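You operate a simulated robot arm through the tools that you are given. There is no shell and no other tool.

You run a simulated robot arm. Do the job below in one go: nothing can be reset, and whatever is moved stays where it is left.

## Task
Scrub the white crust off the trough, then run tap 7 clear.
Fine: with the scrubbing brush, which goes back where it lay; tap off, no other tap run. Set down upright: scrubbing brush. What is to be rubbed or washed off counts as gone when no trace of it is left.
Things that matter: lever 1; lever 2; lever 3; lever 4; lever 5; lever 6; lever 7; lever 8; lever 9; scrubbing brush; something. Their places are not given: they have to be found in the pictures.

Only the result counts: the job must be done as asked and must still hold three seconds after the hand-in. Knocking over, shifting, dropping, spilling or breaking anything else fails it.

## Robot
A 7-joint arm with a two-finger parallel gripper, fixed in place. Base frame: the origin is at the foot of the arm, x ahead of it, y to its left, z up. Readings come in m, rad, newtons and seconds.
With the tool pointing down near the work surface it reaches from about 0.38 to 0.9 m from the base axis. Its first joint turns from -2.496 to 2.496 rad. Payload 3 kg.
The tool frame sits at the grasp point between the pads (the TCP): z along the fingers, y along the line on which they close. The tips reach 0.03 m beyond it. The gripper opens to 0.094 m. The fingers are 0.028 m wide and 0.01 m thick; the gripper's body (0.05 by 0.096 m) begins 0.055 m behind the TCP.
Orientation is told as [roll, pitch, yaw] about the base's x, y, z axes, in that order, counted from this pose: with the fingers straight down and closing along the base's y, the tool's x points along the base's -x, its y along +y and its z along -z.

## Interface
- The arm moves only by the tool jog_arm. Its argument "targets" is a list of rows, each an object of numbers (a shift or turn left out is 0, a gripper value left out holds the last): "tx", "ty", "tz": the shift along the tool's x, y, z in units of 30 mm (1.0 is 30 mm); "wx", "wy", "wz": the turn, a rotation vector about the tool's x, y, z in units of 8 degrees (1.0 is 8 degrees); "hand": the gripper command, from -1 (shut) to 1 (fully open), values between in proportion. In form: [{"tx": .., "ty": .., "tz": .., "wx": .., "wy": .., "wz": .., "hand": ..}, ...]. A call has 1 to 20 rows; each row shifts and turns the commanded pose from where the row before left it, along the tool's axes as they then stand. A call with a number of a shift or a turn outside -1 to 1 is refused whole. A row lasts 0.2 s, in which the tool goes at most 0.05 m and 0.15 rad; a call with a longer step from one row to the next is refused whole, and so is a gripper value outside its range. Where a pose cannot be reached the arm comes as near as it can. A force on the tool above 50 N (or 10 N above the force at the start of the call, whichever is more), or a blocked arm, ends the call early, and 0.2 s more pass. The fingers move at their own pace (about 0.072 m/s each) and stop on an object; they squeeze with about 45 N. The grip force told is the motor's: it shows also when the fingers shut on nothing. Time passes only in rows, and 0.2 s behind the last, so rows that do not move let the fingers close. The reply holds the time, the measured pose of the TCP, the force on the tool along the base axes, the opening and the grip force, in the units named above and with some noise, with the torque about the TCP (base axes, N m) and any sound that the robot's microphone picked up, and new pictures: "pictures" is both (left out), scene, wrist or none.
- Cameras (640 x 400 px; columns grow to the right, rows downward): "scene" is fixed at [0.0487, 0.6513, 1.4853]; the picture's right is [-0.43, -0.90, 0.00], its down [-0.48, 0.23, -0.85] and it looks along [0.76, -0.37, -0.53] (base axes); focal length 363 px, centre (320, 200). "wrist" rides on the gripper at [0.076, 0.014, -0.102] in the tool frame; the picture's right is [-0.18, 0.98, 0.00], its down [-0.75, -0.14, -0.64] and it looks along [-0.63, -0.12, 0.77] (tool axes); focal length 243 px, centre (320, 200).
- point_at(camera, pixels): for up to 12 pixels [column, row] of the newest picture of that camera ("zoom" is the newest enlarged one), the place [x, y, z] in the base frame of the surface seen there, good to about 0.003 m. The clock stands still meanwhile.
- enlarge(camera, box): a new picture of the part [left, top, right, bottom] of that camera's present view, enlarged. The clock stands still meanwhile.
- finish_job(): hands the job in; it is judged then, once.

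Open the gripper and draw the arm clear of the work before you hand the job in, unless the task says otherwise.

The tools are called by a JSON object that holds its "api" and its "payload". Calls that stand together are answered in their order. jog_arm: Moves the arm, as the interface text tells. Its arguments: {"type":"object","properties":{"targets":{"type":"array","items":{"type":"object","properties":{"tx":{"type":"number"},"ty":{"type":"number"},"tz":{"type":"number"},"wx":{"type":"number"},"wy":{"type":"number"},"wz":{"type":"number"},"hand":{"type":"number"}}}},"pictures":{"type":"string","enum":["both","scene","wrist","none"]}},"required":["targets"]} The other tools are called the same way: point_at (camera, pixels) gives the place of the surface under pixels of a picture; enlarge (camera, box) takes an enlarged picture of a part of a camera's view; finish_job () hands the job in.

At the start:

```text
time_s: 0.0
tcp_pos: [0.5278, 0.0185, 1.22]
orientation: [-0.001, -0.001, 0.0]
force: [-0.4, 0.2, 0.2]
moment: [-0.02, 0.0, 0.0]
finger_gap: 0.0939
grip_force: 0.1
```

scene: 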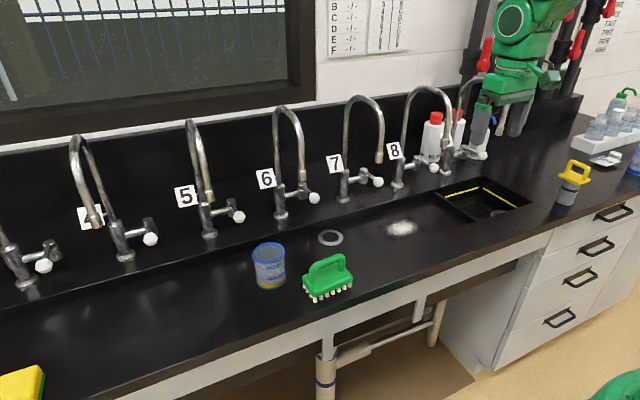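
wrist: 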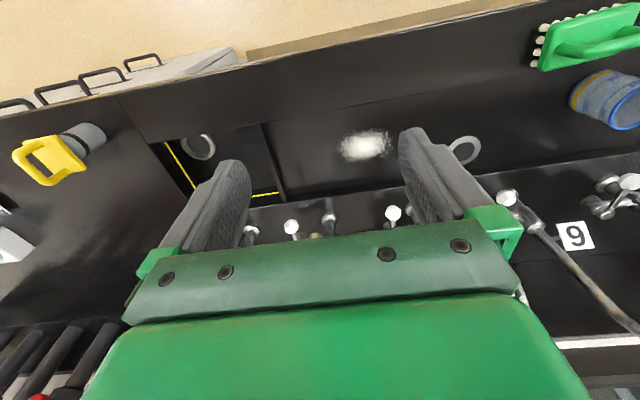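

I look closer at the brush, the white crust and the taps before moving anything. The brush is at about (328,277), the crust at about (402,228), tap 7 at about (345,195) in the scene picture.

{"api": "enlarge", "payload": {"camera": "scene", "box": [240, 180, 440, 305]}}

{"api": "point_at", "payload": {"camera": "scene", "pixels": [[402, 228], [328, 265], [328, 290], [270, 265], [330, 237], [345, 200], [378, 182], [362, 180], [435, 167], [314, 198], [400, 250], [480, 200]]}}

{"api": "enlarge", "payload": {"camera": "scene", "box": [300, 80, 500, 205]}}

```text
3.20 times, centred on (340, 242) of scene
```

zoom: 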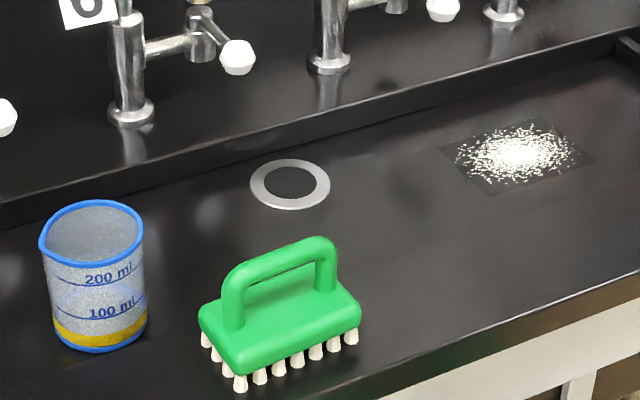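

```text
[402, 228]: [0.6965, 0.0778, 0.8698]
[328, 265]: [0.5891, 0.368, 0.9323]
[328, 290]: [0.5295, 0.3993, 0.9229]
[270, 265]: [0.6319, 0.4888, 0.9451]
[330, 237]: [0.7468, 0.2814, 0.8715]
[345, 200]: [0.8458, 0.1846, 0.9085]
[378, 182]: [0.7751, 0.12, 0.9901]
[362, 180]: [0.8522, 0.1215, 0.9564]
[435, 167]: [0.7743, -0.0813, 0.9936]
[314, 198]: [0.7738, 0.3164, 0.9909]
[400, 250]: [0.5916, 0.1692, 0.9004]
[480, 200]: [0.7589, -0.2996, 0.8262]
```

```text
3.20 times, centred on (400, 142) of scene
```

zoom: 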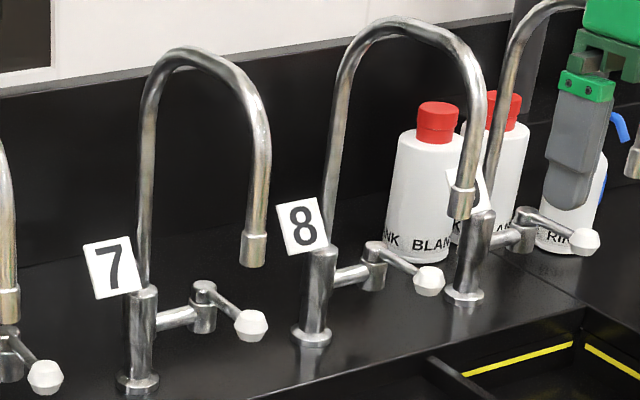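

The tag 7 hangs on the riser of the tap at about (345,190). I measure tap 7's lever parts, its spout, and the trough's floor and rims.

{"api": "point_at", "payload": {"camera": "zoom", "pixels": [[252, 326], [243, 318], [205, 288], [205, 310], [222, 302], [175, 317], [140, 330], [138, 380], [253, 255], [260, 180], [112, 268], [430, 282]]}}

{"api": "point_at", "payload": {"camera": "scene", "pixels": [[380, 228], [425, 228], [402, 216], [402, 240], [350, 225], [370, 250], [420, 245], [440, 230], [300, 240], [430, 205], [380, 275], [450, 250]]}}

{"api": "enlarge", "payload": {"camera": "scene", "box": [370, 200, 450, 250]}}

```text
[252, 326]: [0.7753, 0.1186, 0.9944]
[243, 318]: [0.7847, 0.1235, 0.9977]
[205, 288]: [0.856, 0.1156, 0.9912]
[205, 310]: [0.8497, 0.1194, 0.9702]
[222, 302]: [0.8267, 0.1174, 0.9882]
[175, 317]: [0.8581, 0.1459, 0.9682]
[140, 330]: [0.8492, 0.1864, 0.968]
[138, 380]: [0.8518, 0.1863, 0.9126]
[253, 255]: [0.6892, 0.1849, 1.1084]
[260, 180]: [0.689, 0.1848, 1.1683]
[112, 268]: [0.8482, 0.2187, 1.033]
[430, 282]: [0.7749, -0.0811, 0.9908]
```

```text
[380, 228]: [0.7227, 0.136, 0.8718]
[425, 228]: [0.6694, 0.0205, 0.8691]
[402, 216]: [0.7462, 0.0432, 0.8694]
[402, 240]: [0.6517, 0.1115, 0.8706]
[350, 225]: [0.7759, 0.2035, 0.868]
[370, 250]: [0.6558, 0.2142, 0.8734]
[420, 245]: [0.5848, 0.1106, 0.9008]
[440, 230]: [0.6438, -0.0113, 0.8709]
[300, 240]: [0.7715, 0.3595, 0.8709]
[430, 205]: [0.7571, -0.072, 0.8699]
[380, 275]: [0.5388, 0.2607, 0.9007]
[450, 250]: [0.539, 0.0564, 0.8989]
```

```text
8.00 times, centred on (410, 225) of scene
```

zoom: 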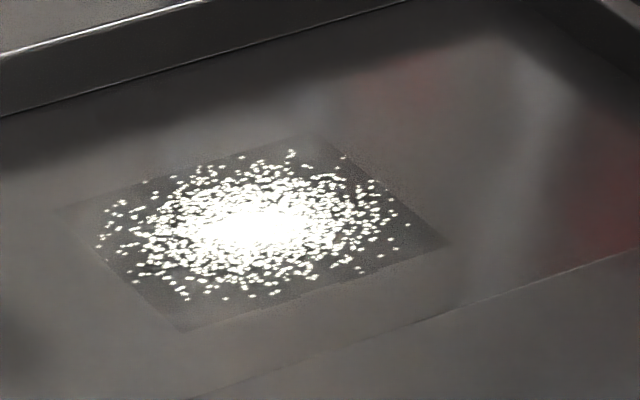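

I measure the crust patch's corners and the trough's edges in this enlarged view.

{"api": "point_at", "payload": {"camera": "zoom", "pixels": [[70, 207], [310, 135], [447, 242], [185, 330], [258, 228], [100, 240], [408, 226], [292, 152], [275, 296], [400, 318], [400, 345], [250, 50]]}}

{"api": "enlarge", "payload": {"camera": "scene", "box": [290, 240, 370, 310]}}

```text
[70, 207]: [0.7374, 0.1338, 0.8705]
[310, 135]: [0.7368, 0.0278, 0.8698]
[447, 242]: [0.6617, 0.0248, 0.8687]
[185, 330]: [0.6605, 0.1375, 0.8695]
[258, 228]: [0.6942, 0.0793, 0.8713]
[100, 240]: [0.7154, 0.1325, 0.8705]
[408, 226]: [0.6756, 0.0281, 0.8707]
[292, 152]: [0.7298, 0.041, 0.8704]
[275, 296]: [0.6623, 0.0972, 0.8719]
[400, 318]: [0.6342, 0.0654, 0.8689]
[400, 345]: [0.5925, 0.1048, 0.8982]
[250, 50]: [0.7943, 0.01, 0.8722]
```

```text
5.71 times, centred on (330, 275) of scene
```

zoom: 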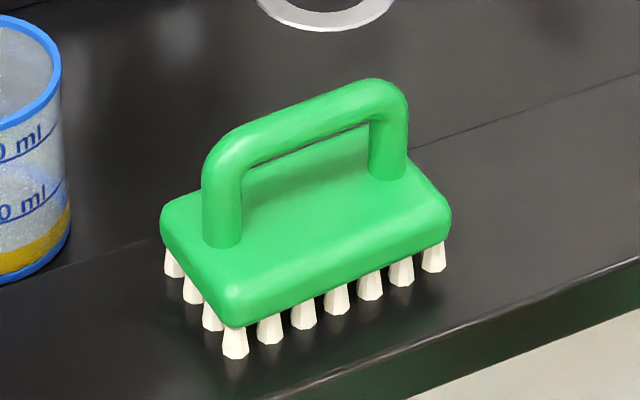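

The brush stands on the front rim with its bristles down, and its handle is a bridge running along its length. I measure the handle and base corners.

{"api": "point_at", "payload": {"camera": "zoom", "pixels": [[230, 140], [300, 105], [375, 85], [222, 235], [388, 170], [165, 215], [235, 310], [445, 205], [235, 352], [435, 265], [172, 268], [300, 240]]}}

{"api": "enlarge", "payload": {"camera": "wrist", "box": [480, 0, 640, 100]}}

```text
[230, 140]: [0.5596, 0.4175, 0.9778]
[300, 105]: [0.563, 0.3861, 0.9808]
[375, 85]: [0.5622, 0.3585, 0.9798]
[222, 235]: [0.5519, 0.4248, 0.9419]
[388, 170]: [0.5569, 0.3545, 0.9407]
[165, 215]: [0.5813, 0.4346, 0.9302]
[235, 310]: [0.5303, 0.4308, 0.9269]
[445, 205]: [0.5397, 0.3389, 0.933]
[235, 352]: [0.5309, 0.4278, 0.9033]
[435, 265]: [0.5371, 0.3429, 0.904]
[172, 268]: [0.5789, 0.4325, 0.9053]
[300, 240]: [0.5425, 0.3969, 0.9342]
```

```text
4.00 times, centred on (560, 50) of wrist
```

zoom: 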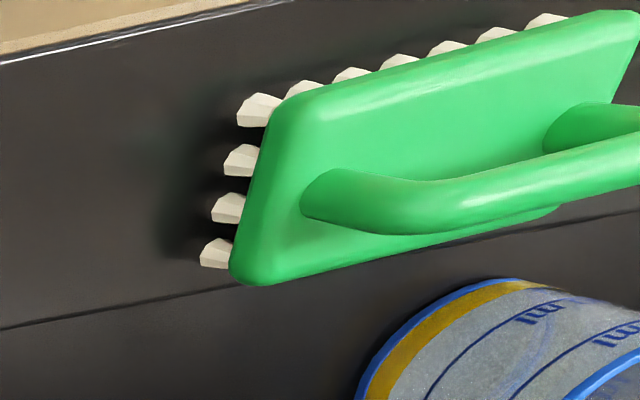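

The handle bar runs along about y (turned about 5°) at roughly (0.561, 0.388, 0.972). Before planning, I look closely at lever 7's joint and at the arm's wrist, to judge clearances between the spouts.

{"api": "enlarge", "payload": {"camera": "scene", "box": [330, 155, 394, 205]}}

{"api": "enlarge", "payload": {"camera": "scene", "box": [440, 0, 640, 140]}}

{"api": "enlarge", "payload": {"camera": "wrist", "box": [220, 100, 520, 260]}}

```text
8.00 times, centred on (362, 180) of scene
```

zoom: 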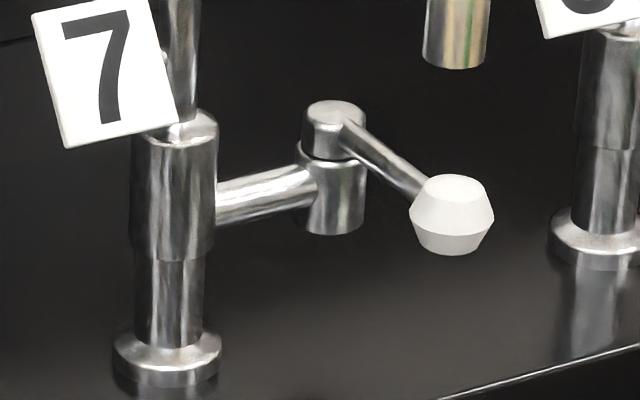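

```text
2.86 times, centred on (540, 70) of scene
```

zoom: 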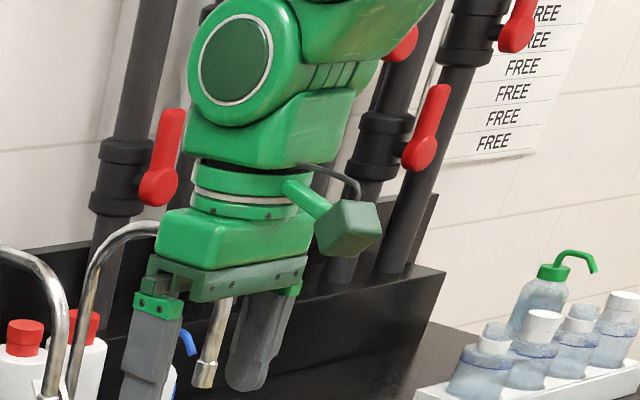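

```text
2.13 times, centred on (370, 180) of wrist
```

zoom: 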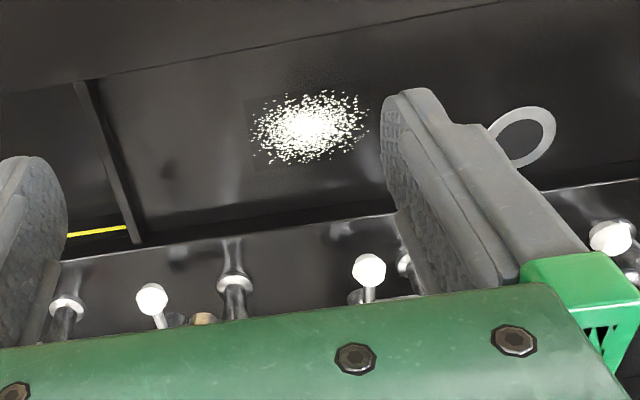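

Plan: pick the brush by its handle bar with the fingers closing across it (along x). I'll tilt the tool back toward the robot about 30° so the wrist stays clear of the spouts (7 at y≈0.185, 8 at y≈-0.015, nozzle z≈1.10). First I travel to above the brush.

{"api": "jog_arm", "payload": {"targets": [{"ty": 0.947, "tx": -0.03, "tz": 0.2}, {"ty": 0.947, "tx": -0.03, "tz": 0.2}, {"ty": 0.947, "tx": -0.03, "tz": 0.2}, {"ty": 0.947, "tx": -0.03, "tz": 0.2}, {"ty": 0.947, "tx": -0.03, "tz": 0.2}, {"ty": 0.947, "tx": -0.03, "tz": 0.2}, {"ty": 0.947, "tx": -0.03, "tz": 0.2}, {"ty": 0.947, "tx": -0.03, "tz": 0.2}, {"ty": 0.947, "tx": -0.03, "tz": 0.2}, {"ty": 0.947, "tx": -0.03, "tz": 0.2}, {"ty": 0.947, "tx": -0.03, "tz": 0.2}, {"ty": 0.947, "tx": -0.03, "tz": 0.2}, {"ty": 0.947, "tx": -0.03, "tz": 0.2}], "pictures": "both"}}

```text
time_s: 2.8
tcp_pos: [0.5407, 0.3891, 1.1439]
orientation: [-0.001, 0.001, 0.001]
force: [0.9, 0.2, -0.1]
moment: [-0.01, -0.01, 0.0]
finger_gap: 0.094
grip_force: 0.0
```

scene: 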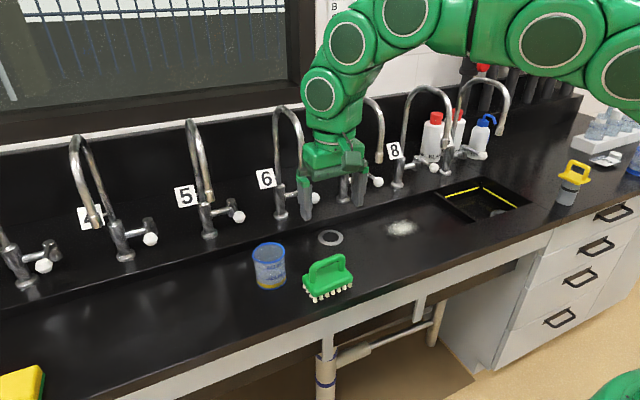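
wrist: 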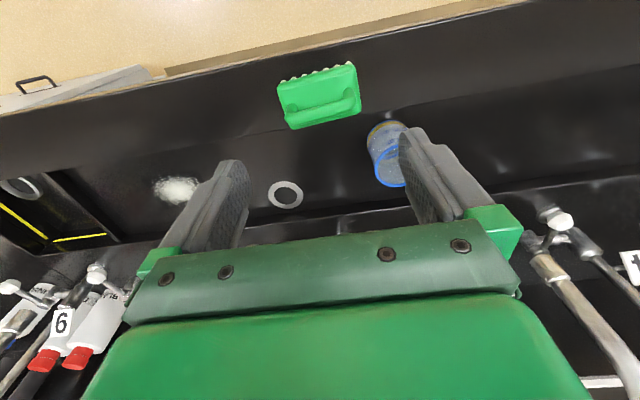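

The arm is above the brush (brush at (328,277) in scene). Now I turn the tool -95° about its axis so the fingers close across the bar, still high above everything.

{"api": "jog_arm", "payload": {"targets": [{"wz": -0.99}, {"wz": -0.99}, {"wz": -0.99}, {"wz": -0.99}, {"wz": -0.99}, {"wz": -0.99}, {"wz": -0.99}, {"wz": -0.99}, {"wz": -0.99}, {"wz": -0.99}, {"wz": -0.99}, {"wz": -0.99}, {"hand": -0.1}, {}], "pictures": "both"}}

```text
time_s: 5.8
tcp_pos: [0.5397, 0.3873, 1.1431]
orientation: [0.002, 0.002, 1.661]
force: [0.8, -0.8, -0.7]
moment: [0.01, -0.01, 0.05]
finger_gap: 0.0423
grip_force: 0.0
```

scene: 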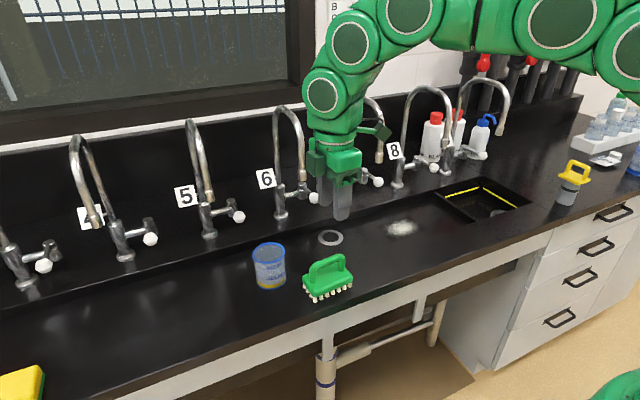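
wrist: 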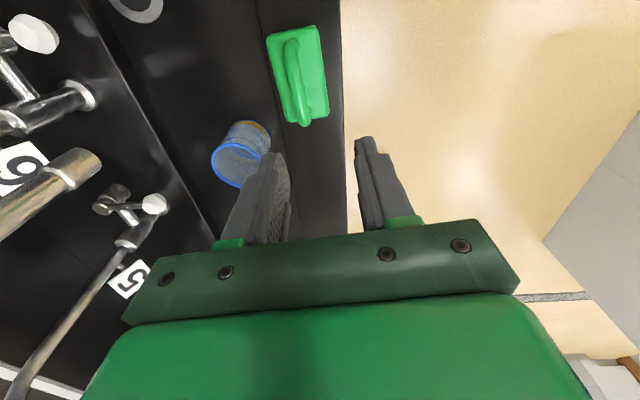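

Yaw is 95° as wanted, the gap is 42 mm. Now I tilt 30° about the tool's x so that the wrist leans toward the robot, and check the pose.

{"api": "jog_arm", "payload": {"targets": [{"wx": 0.9375}, {"wx": 0.9375}, {"wx": 0.9375}, {"wx": 0.9375}, {}], "pictures": "both"}}

```text
time_s: 7.0
tcp_pos: [0.5395, 0.3876, 1.1427]
orientation: [-0.526, -0.001, 1.659]
force: [-0.1, 0.4, 0.5]
moment: [-0.02, 0.01, 0.01]
finger_gap: 0.0421
grip_force: 0.1
```

scene: 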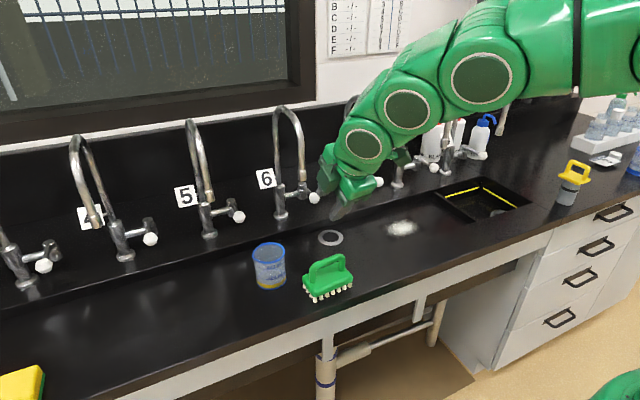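
wrist: 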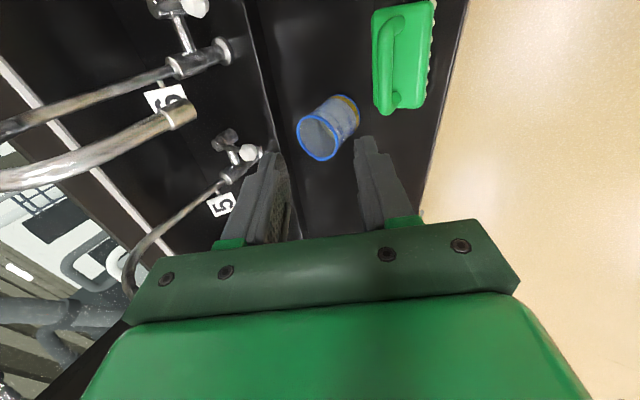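

I use the wrist picture to refine the handle bar's position (bar from about (388,100) to (425,5)).

{"api": "enlarge", "payload": {"camera": "wrist", "box": [350, 0, 460, 130]}}

{"api": "enlarge", "payload": {"camera": "scene", "box": [295, 245, 365, 305]}}

```text
3.08 times, centred on (405, 65) of wrist
```

zoom: 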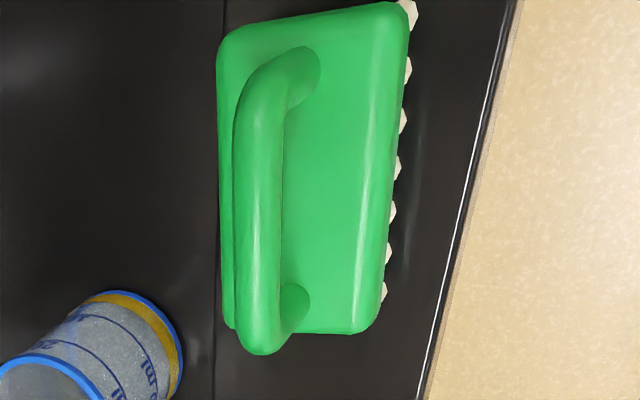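

```text
6.67 times, centred on (330, 275) of scene
```

zoom: 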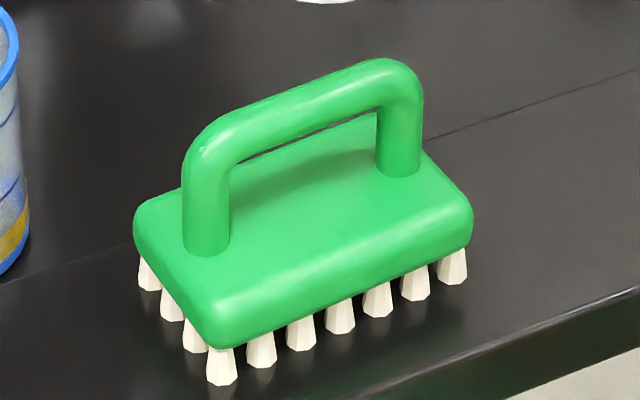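

I read the bar's and base's points from this sharper zoom of the scene.

{"api": "point_at", "payload": {"camera": "zoom", "pixels": [[250, 112], [300, 90], [350, 72], [260, 132], [310, 112], [360, 92], [215, 150], [405, 80], [300, 190], [290, 160], [222, 380], [452, 280]]}}

{"api": "point_at", "payload": {"camera": "wrist", "pixels": [[434, 110], [434, 85], [434, 60], [440, 40], [425, 90], [460, 80], [465, 20], [420, 60], [385, 60], [388, 100], [395, 30], [424, 20]]}}

```text
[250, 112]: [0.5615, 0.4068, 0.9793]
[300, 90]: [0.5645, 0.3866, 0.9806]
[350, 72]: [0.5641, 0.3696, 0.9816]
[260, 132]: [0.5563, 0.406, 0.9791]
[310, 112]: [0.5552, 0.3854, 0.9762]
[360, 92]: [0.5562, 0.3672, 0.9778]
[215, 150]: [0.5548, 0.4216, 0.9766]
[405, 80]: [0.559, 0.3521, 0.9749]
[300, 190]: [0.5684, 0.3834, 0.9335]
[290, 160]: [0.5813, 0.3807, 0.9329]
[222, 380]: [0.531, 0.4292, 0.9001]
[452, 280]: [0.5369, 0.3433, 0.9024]
```

```text
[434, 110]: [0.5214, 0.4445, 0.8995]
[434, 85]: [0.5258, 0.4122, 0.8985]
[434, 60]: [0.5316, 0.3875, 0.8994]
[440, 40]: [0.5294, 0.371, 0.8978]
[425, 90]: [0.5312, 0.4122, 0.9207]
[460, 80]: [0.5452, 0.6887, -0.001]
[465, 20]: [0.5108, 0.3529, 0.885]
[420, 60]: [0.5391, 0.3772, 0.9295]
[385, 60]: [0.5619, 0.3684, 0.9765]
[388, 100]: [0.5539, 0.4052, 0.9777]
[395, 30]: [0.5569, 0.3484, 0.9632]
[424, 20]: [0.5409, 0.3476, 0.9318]
```

The bar's centre is about (0.560, 0.387, 0.974), base top 0.9335. I go to a pre-grasp point 8 cm back along the tool axis.

{"api": "jog_arm", "payload": {"targets": [{"tx": 0.02, "ty": 0.743, "tz": 0.733}, {"tx": 0.02, "ty": 0.743, "tz": 0.733}, {"tx": 0.02, "ty": 0.743, "tz": 0.733}, {}], "pictures": "both"}}

```text
time_s: 8.0
tcp_pos: [0.5155, 0.3851, 1.0514]
orientation: [-0.523, 0.002, 1.661]
force: [-0.3, 0.1, 0.0]
moment: [0.0, 0.02, 0.0]
finger_gap: 0.0425
grip_force: 0.2
```

scene: 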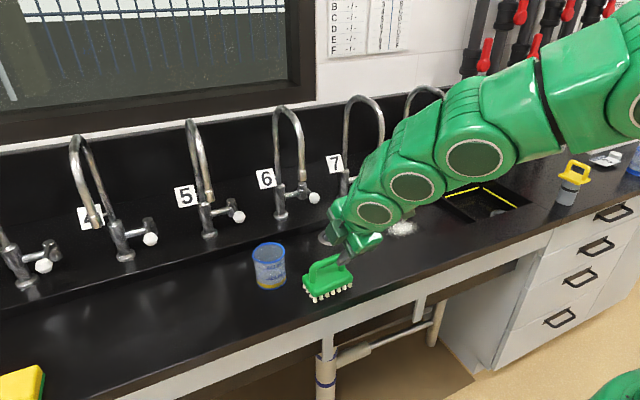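
wrist: 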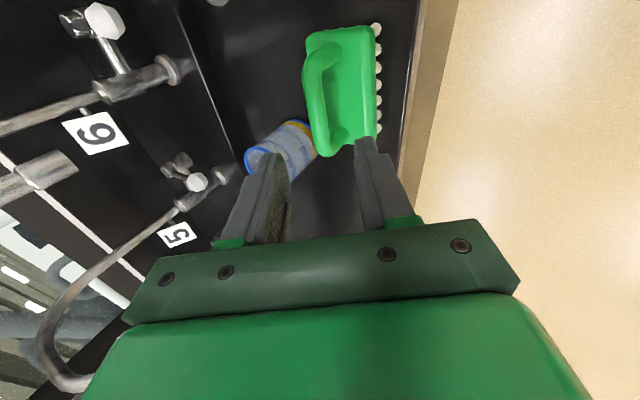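

The bar lies between the fingers as seen from the wrist camera. I advance 79 mm along the tool axis with the fingers still 42 mm apart and don't close yet.

{"api": "jog_arm", "payload": {"targets": [{"tz": 0.66, "tx": 0.012}, {"tz": 0.66, "tx": 0.012}, {"tz": 0.66, "tx": 0.012}, {"tz": 0.4, "tx": 0.012}, {"tz": 0.25}, {}], "pictures": "both"}}

{"api": "enlarge", "payload": {"camera": "scene", "box": [290, 215, 390, 305]}}

```text
time_s: 9.4
tcp_pos: [0.5536, 0.3845, 0.9832]
orientation: [-0.525, 0.0, 1.658]
force: [-0.1, -0.4, -0.3]
moment: [0.03, -0.01, 0.03]
finger_gap: 0.0419
grip_force: 0.0
```

scene: 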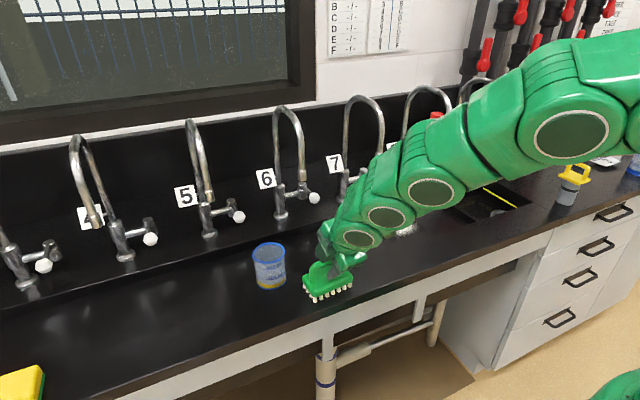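
wrist: 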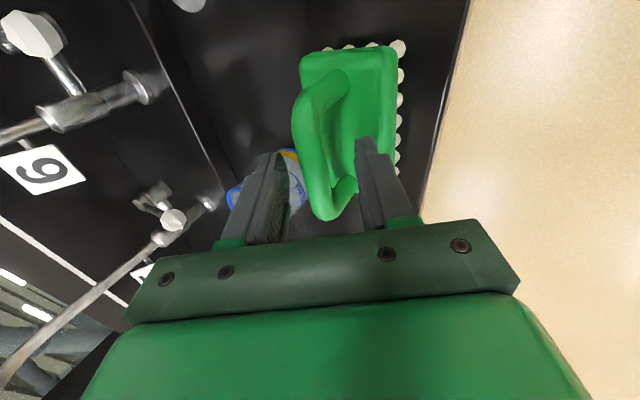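

```text
4.44 times, centred on (340, 260) of scene
```

zoom: 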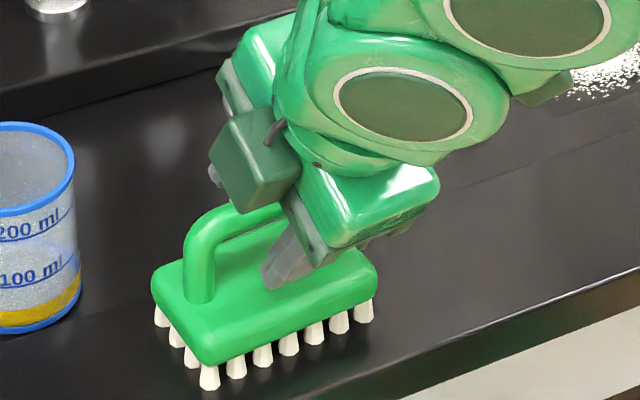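

The bar (at about columns 300–345 in the wrist view) is centred between the fingers and nothing touches yet (forces ≈ 0). I close the gripper.

{"api": "jog_arm", "payload": {"targets": [{"hand": -1}, {"hand": -1}, {"hand": -1}, {"hand": -1}], "pictures": "both"}}

{"api": "enlarge", "payload": {"camera": "scene", "box": [290, 215, 390, 305]}}

```text
time_s: 10.4
tcp_pos: [0.5541, 0.3855, 0.9853]
orientation: [-0.523, 0.002, 1.66]
force: [0.8, -0.6, 6.9]
moment: [-0.22, -0.06, 0.06]
finger_gap: 0.0135
grip_force: 45.2
```

scene: 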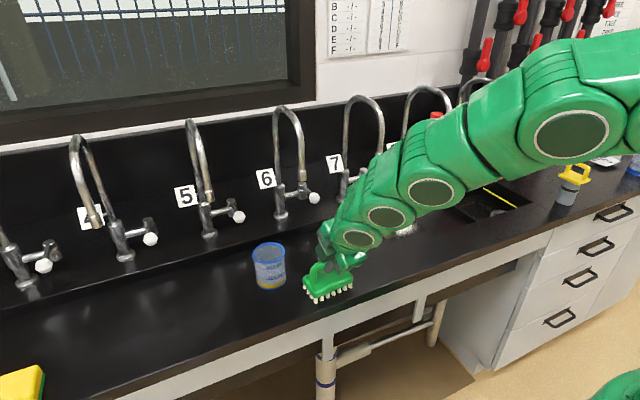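
wrist: 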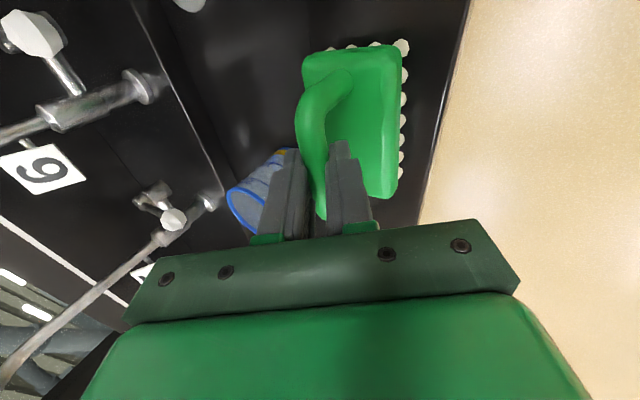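

```text
4.44 times, centred on (340, 260) of scene
```

zoom: 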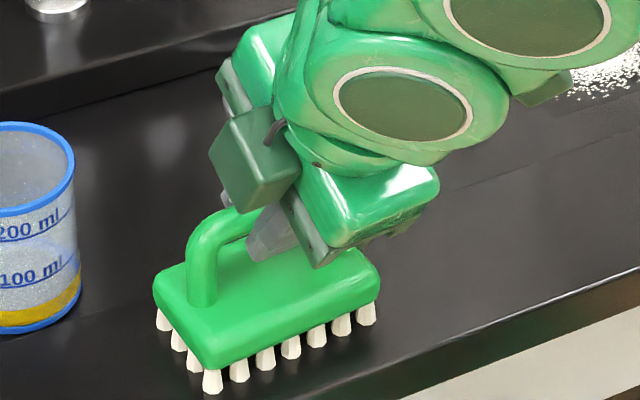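

Grip holds at 45 N on a 13.5 mm bar. I lift straight up 60 mm (in tool axes: ty -0.502, tz -0.865 per 30 mm) and check that the brush hangs level.

{"api": "jog_arm", "payload": {"targets": [{"ty": -0.251, "tz": -0.4325}, {"ty": -0.251, "tz": -0.4325}, {"ty": -0.251, "tz": -0.4325}, {"ty": -0.251, "tz": -0.4325}, {}, {}], "pictures": "both"}}

{"api": "enlarge", "payload": {"camera": "scene", "box": [290, 185, 400, 305]}}

```text
time_s: 11.8
tcp_pos: [0.5544, 0.3856, 1.043]
orientation: [-0.524, 0.0, 1.658]
force: [-0.4, -0.2, 1.2]
moment: [-0.02, -0.02, 0.02]
finger_gap: 0.0
grip_force: 32.9
```

scene: 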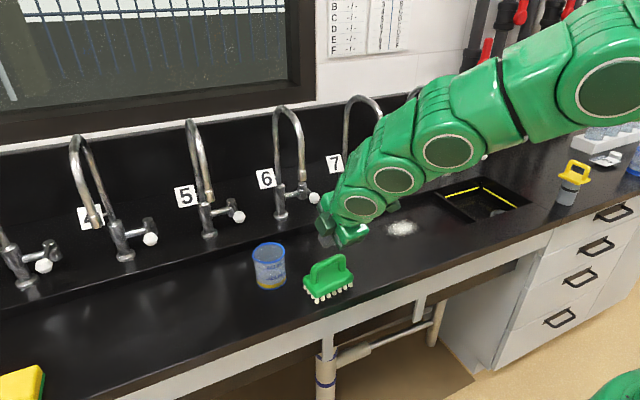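
wrist: 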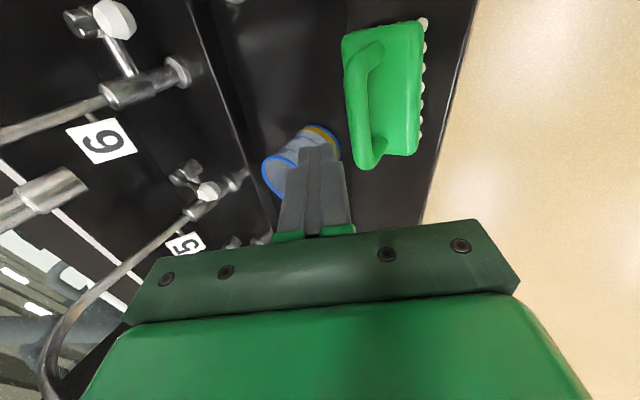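

```text
3.33 times, centred on (345, 245) of scene
```

zoom: 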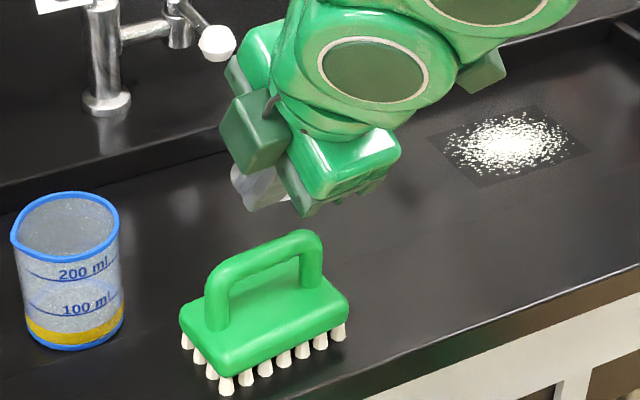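

The brush slipped out: the fingers had only the bar's edge near their tips, so the gap is now 0. The brush still stands upright in place; I measure it again to see whether it shifted and how deep I must grip.

{"api": "enlarge", "payload": {"camera": "scene", "box": [295, 245, 365, 305]}}

```text
6.67 times, centred on (330, 275) of scene
```

zoom: 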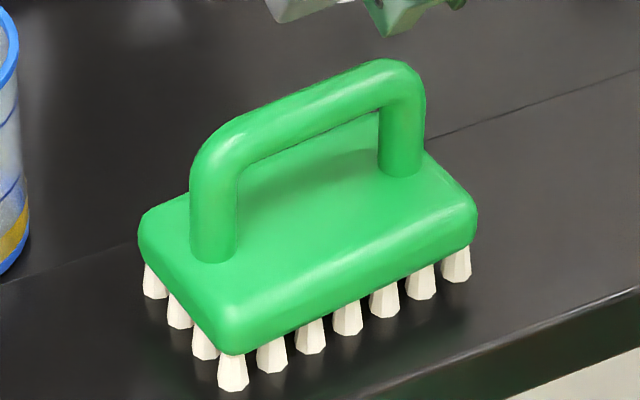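

The brush turned very slightly (front-left bristle now at (233,387) versus (222,380) in the same crop). I measure the bar and base again.

{"api": "point_at", "payload": {"camera": "zoom", "pixels": [[250, 115], [300, 92], [350, 74], [265, 135], [315, 115], [365, 95], [221, 150], [408, 85], [300, 190], [290, 165], [233, 387], [457, 280]]}}

{"api": "point_at", "payload": {"camera": "wrist", "pixels": [[358, 60], [355, 90], [360, 120], [368, 150], [375, 100], [380, 120], [390, 60], [400, 140], [352, 40], [415, 30], [368, 55], [365, 135]]}}

{"api": "enlarge", "payload": {"camera": "wrist", "box": [250, 0, 450, 240]}}

```text
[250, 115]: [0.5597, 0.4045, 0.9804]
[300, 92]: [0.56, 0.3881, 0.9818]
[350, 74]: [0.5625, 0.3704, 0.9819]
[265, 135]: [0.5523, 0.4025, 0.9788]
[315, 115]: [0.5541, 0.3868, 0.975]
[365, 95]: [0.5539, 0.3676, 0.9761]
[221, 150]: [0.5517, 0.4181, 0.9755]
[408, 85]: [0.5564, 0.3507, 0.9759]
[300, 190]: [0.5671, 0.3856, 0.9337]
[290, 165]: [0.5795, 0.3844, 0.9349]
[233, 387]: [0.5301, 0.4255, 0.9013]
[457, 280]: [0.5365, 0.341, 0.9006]
```

```text
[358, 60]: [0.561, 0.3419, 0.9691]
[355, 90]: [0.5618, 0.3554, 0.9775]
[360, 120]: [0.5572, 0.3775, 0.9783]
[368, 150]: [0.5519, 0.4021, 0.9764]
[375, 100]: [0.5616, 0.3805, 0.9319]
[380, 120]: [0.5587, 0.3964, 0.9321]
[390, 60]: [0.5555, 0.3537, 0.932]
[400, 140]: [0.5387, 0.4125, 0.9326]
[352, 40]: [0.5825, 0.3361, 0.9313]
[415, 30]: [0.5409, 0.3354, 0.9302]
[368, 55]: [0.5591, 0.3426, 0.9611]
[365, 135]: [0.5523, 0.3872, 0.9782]
```

```text
1.67 times, centred on (350, 120) of wrist
```

zoom: 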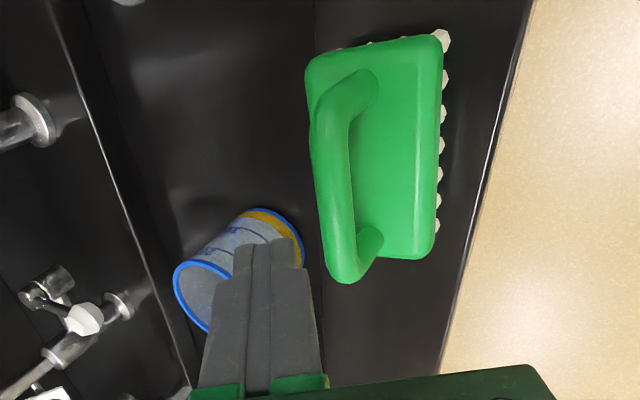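

The bar's centre is now about (0.560, 0.385, 0.975). I open to 28 mm and step sideways 29 mm in the closing direction so the tool axis points at the bar again.

{"api": "jog_arm", "payload": {"targets": [{"hand": -0.4, "ty": 0.5, "tx": 0.03}, {"ty": 0.47}, {}, {}], "pictures": "wrist"}}

```text
time_s: 12.8
tcp_pos: [0.5294, 0.3821, 1.0287]
orientation: [-0.524, 0.0, 1.658]
force: [-0.2, -0.1, -0.2]
moment: [-0.05, -0.04, 0.0]
finger_gap: 0.0282
grip_force: 0.1
```

wrist: 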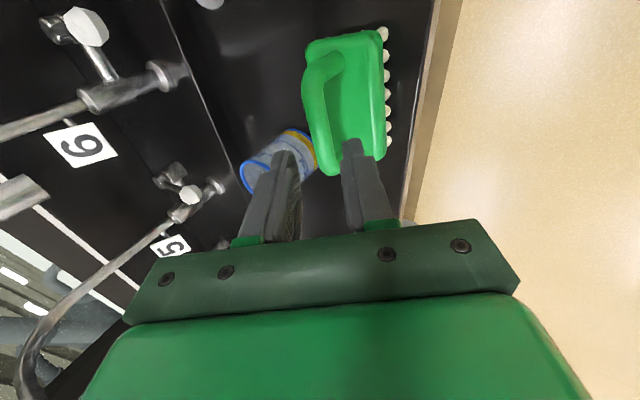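

Aligned within 1 mm. I advance 60 mm along the tool axis, slowly at the end, stopping if anything touches.

{"api": "jog_arm", "payload": {"targets": [{"tz": 0.8}, {"tz": 0.6}, {"tz": 0.3}, {"tz": 0.2}, {"tz": 0.09}, {}], "pictures": "both"}}

{"api": "enlarge", "payload": {"camera": "scene", "box": [295, 225, 375, 305]}}

{"api": "enlarge", "payload": {"camera": "wrist", "box": [250, 40, 450, 240]}}

```text
time_s: 14.2
tcp_pos: [0.5595, 0.3851, 0.977]
orientation: [-0.524, 0.0, 1.658]
force: [-0.2, -0.3, -0.5]
moment: [0.0, -0.02, 0.04]
finger_gap: 0.0282
grip_force: 0.1
```

scene: 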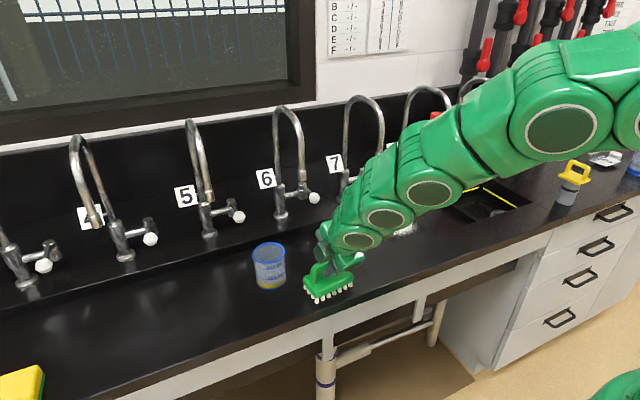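
wrist: 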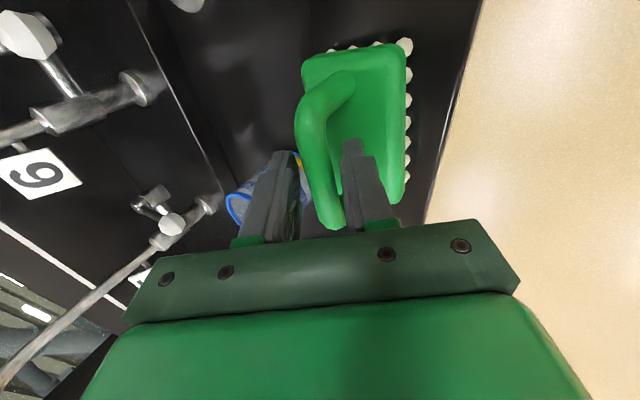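

```text
5.00 times, centred on (335, 265) of scene
```

zoom: 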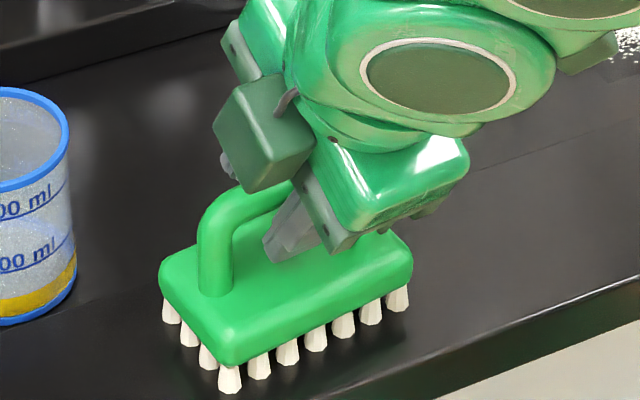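

```text
2.00 times, centred on (350, 140) of wrist
```

zoom: 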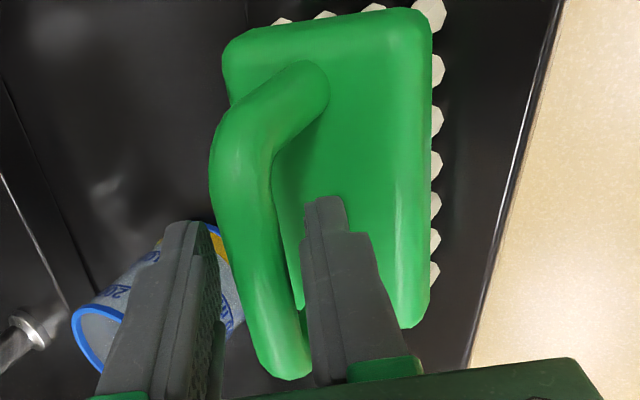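

Nothing touches. In the wrist zoom the bar sits about 2 mm toward the right finger, so I shift ty +2 mm and then close.

{"api": "jog_arm", "payload": {"targets": [{"ty": 0.06}, {}, {"hand": -1}, {"hand": -1}, {"hand": -1}, {"hand": -1}], "pictures": "both"}}

{"api": "enlarge", "payload": {"camera": "scene", "box": [295, 225, 375, 305]}}

{"api": "enlarge", "payload": {"camera": "wrist", "box": [250, 40, 450, 240]}}

```text
time_s: 15.6
tcp_pos: [0.5587, 0.3841, 0.9766]
orientation: [-0.523, -0.001, 1.661]
force: [2.4, -2.2, 10.5]
moment: [-0.68, -0.1, 0.17]
finger_gap: 0.0169
grip_force: 45.0
```

scene: 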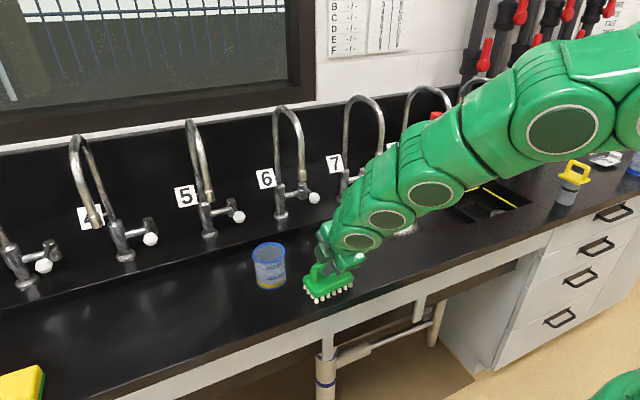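
wrist: 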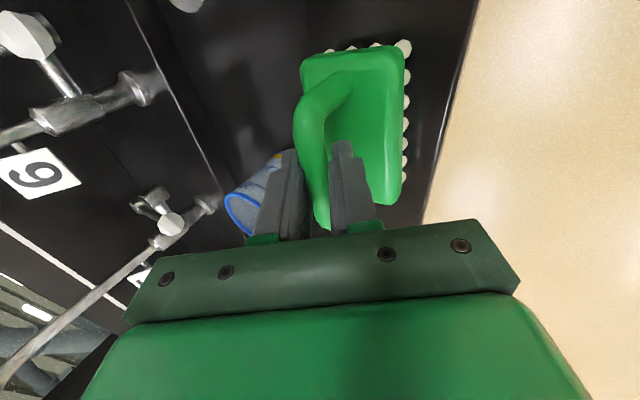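

```text
5.00 times, centred on (335, 265) of scene
```

zoom: 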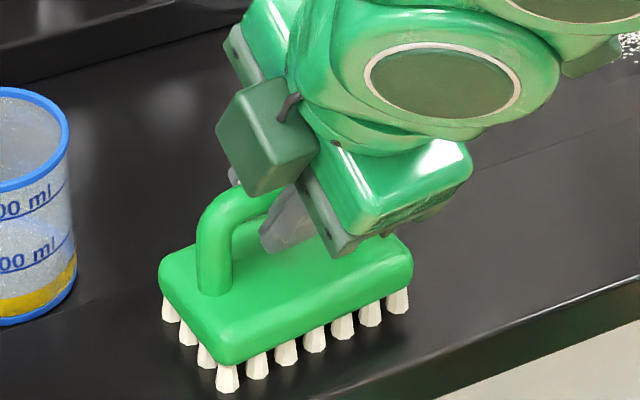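

```text
2.00 times, centred on (350, 140) of wrist
```

zoom: 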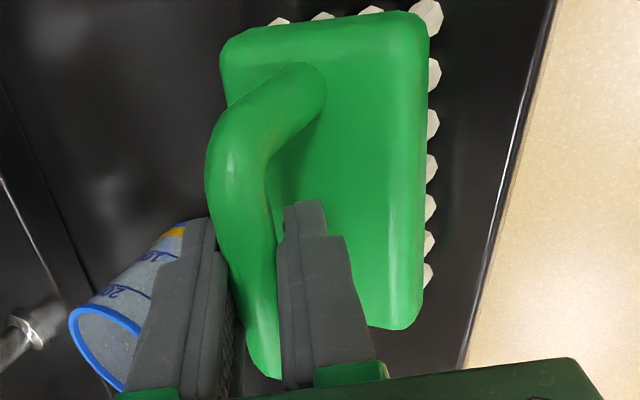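

The gap reads 16.9 mm with 10 N and a clear torque: the tilt across the bar wedges it, which is why it slipped before. I release and will regrip with the fingers square to the bar, tilting along the bar's length instead. First open to 28 mm and back out along the tool axis.

{"api": "jog_arm", "payload": {"targets": [{"hand": -0.4}, {"hand": -0.4}, {"hand": -0.4}, {"tz": -0.4}, {"tz": -0.8}, {"tz": -0.9}, {"tz": -0.9}, {}], "pictures": "scene"}}

{"api": "enlarge", "payload": {"camera": "scene", "box": [295, 245, 365, 305]}}

```text
time_s: 17.4
tcp_pos: [0.511, 0.3803, 1.0545]
orientation: [-0.524, 0.001, 1.658]
force: [0.5, -0.7, -0.6]
moment: [-0.03, 0.01, 0.02]
finger_gap: 0.028
grip_force: 0.2
```

scene: 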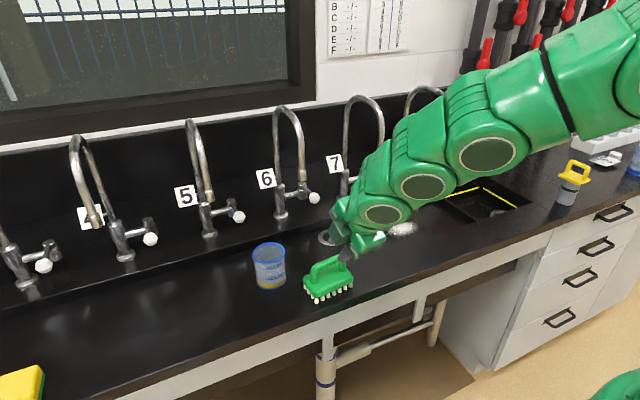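

```text
6.67 times, centred on (330, 275) of scene
```

zoom: 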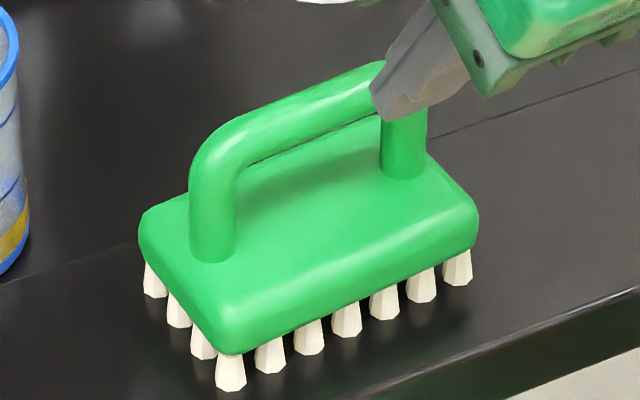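

The brush stands where it was. I rise 60 mm, take out the old tilt (wx -30°), and tilt 35° about the tool's y so the wrist leans along the bar toward -y.

{"api": "jog_arm", "payload": {"targets": [{"ty": -0.502, "tz": -0.865, "hand": 0.0}, {"ty": -0.502, "tz": -0.865}, {"wx": -0.94}, {"wx": -0.94}, {"wx": -0.94}, {"wx": -0.94}, {"wy": -0.875}, {"wy": -0.875}, {"wy": -0.875}, {"wy": -0.875}, {"wy": -0.875}, {}], "pictures": "both"}}

```text
time_s: 20.0
tcp_pos: [0.5127, 0.3814, 1.1148]
orientation: [0.001, -0.612, 1.657]
force: [0.4, -0.6, -0.4]
moment: [-0.02, -0.02, 0.0]
finger_gap: 0.0471
grip_force: 0.0
```

scene: 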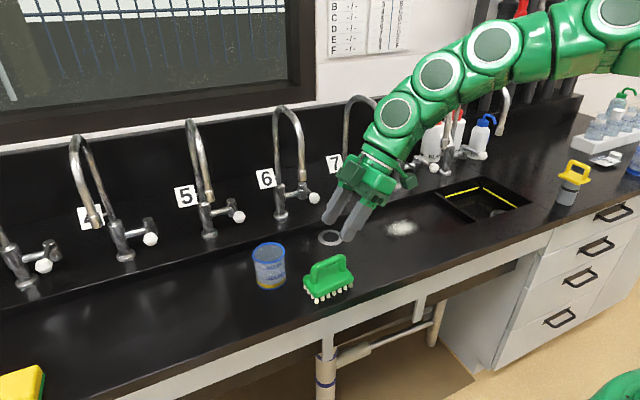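
wrist: 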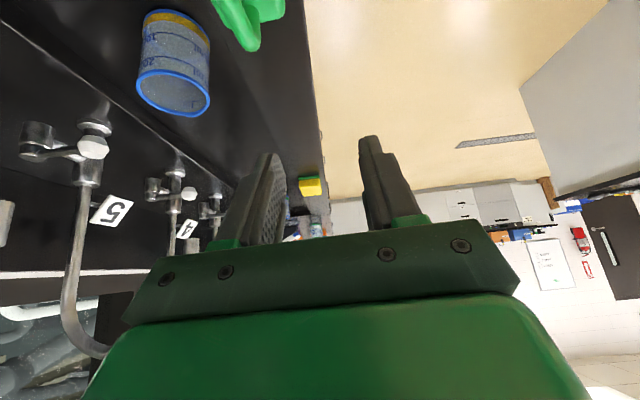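

Orientation is as planned (pitch -35°). I move to a pre-grasp point 7 cm back along the tool axis from the bar's centre (0.560, 0.385, 0.975).

{"api": "jog_arm", "payload": {"targets": [{"tx": 0.673, "ty": -0.396, "tz": 0.371}, {"tx": 0.673, "ty": -0.396, "tz": 0.371}, {"tx": 0.673, "ty": -0.396, "tz": 0.371}, {"tx": 0.673, "ty": -0.396, "tz": 0.371}, {}], "pictures": "both"}}

{"api": "enlarge", "payload": {"camera": "scene", "box": [290, 205, 390, 305]}}

```text
time_s: 21.2
tcp_pos: [0.5627, 0.3457, 1.0301]
orientation: [0.001, -0.61, 1.658]
force: [0.4, 0.1, 1.0]
moment: [0.0, -0.01, -0.01]
finger_gap: 0.0473
grip_force: 0.1
```

scene: 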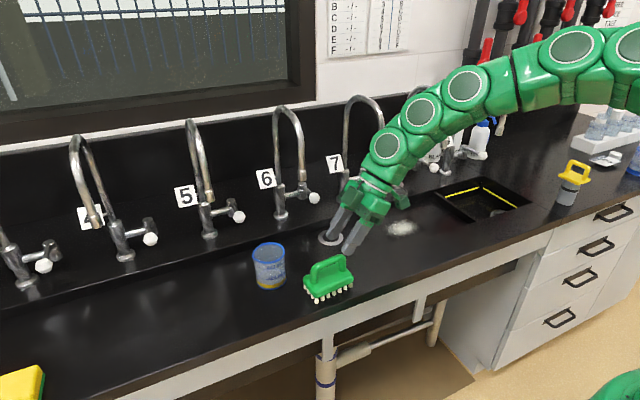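
wrist: 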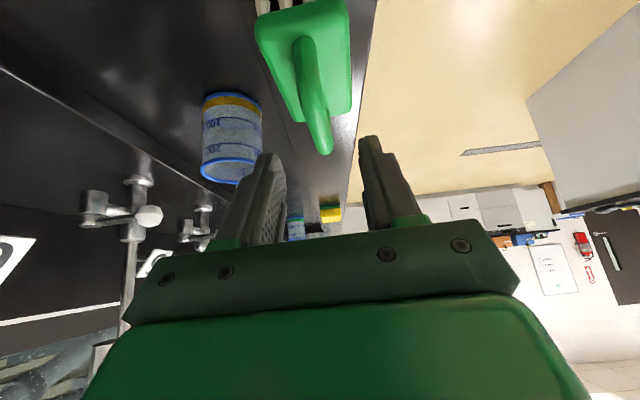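

```text
4.00 times, centred on (340, 255) of scene
```

zoom: 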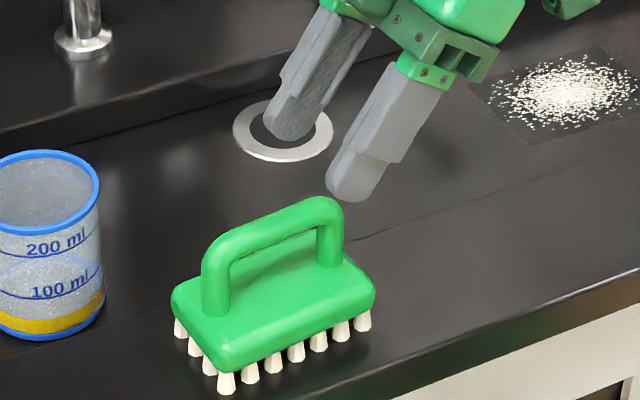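

The bar is on the centre plane between the fingers (wrist view, about column 315). I advance 68 mm along the tool axis with the gripper open at 47 mm.

{"api": "jog_arm", "payload": {"targets": [{"tz": 0.8, "ty": -0.02}, {"tz": 0.7}, {"tz": 0.45}, {"tz": 0.2}, {"tz": 0.1}, {}], "pictures": "both"}}

{"api": "enlarge", "payload": {"camera": "scene", "box": [290, 225, 370, 305]}}

{"api": "enlarge", "payload": {"camera": "wrist", "box": [220, 60, 420, 240]}}

```text
time_s: 22.6
tcp_pos: [0.561, 0.3824, 0.9758]
orientation: [0.001, -0.612, 1.658]
force: [-0.1, 0.4, 0.4]
moment: [-0.02, 0.0, -0.02]
finger_gap: 0.047
grip_force: 0.2
```

scene: 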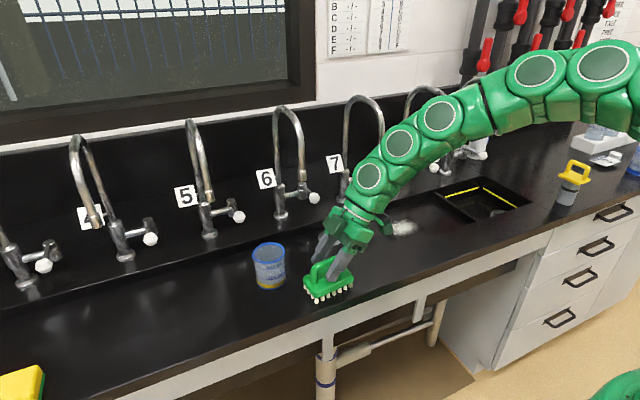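
wrist: 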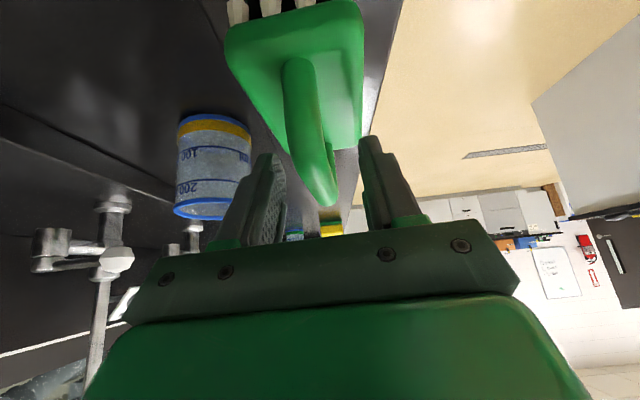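

```text
5.00 times, centred on (330, 265) of scene
```

zoom: 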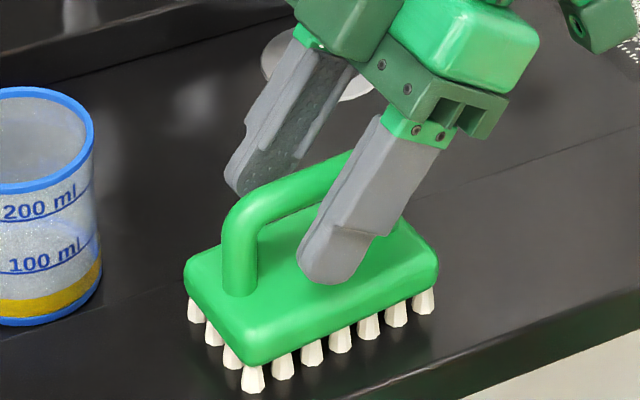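

```text
2.22 times, centred on (320, 150) of wrist
```

zoom: 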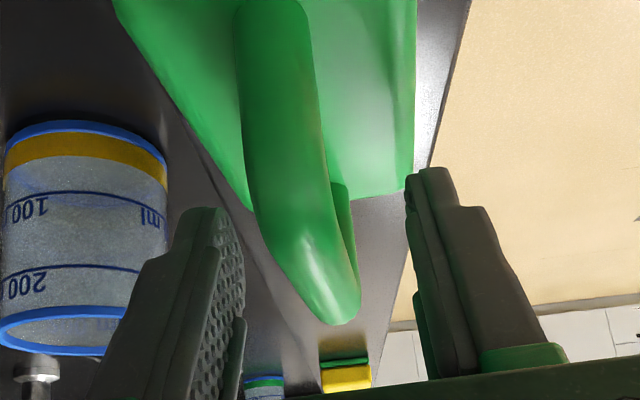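

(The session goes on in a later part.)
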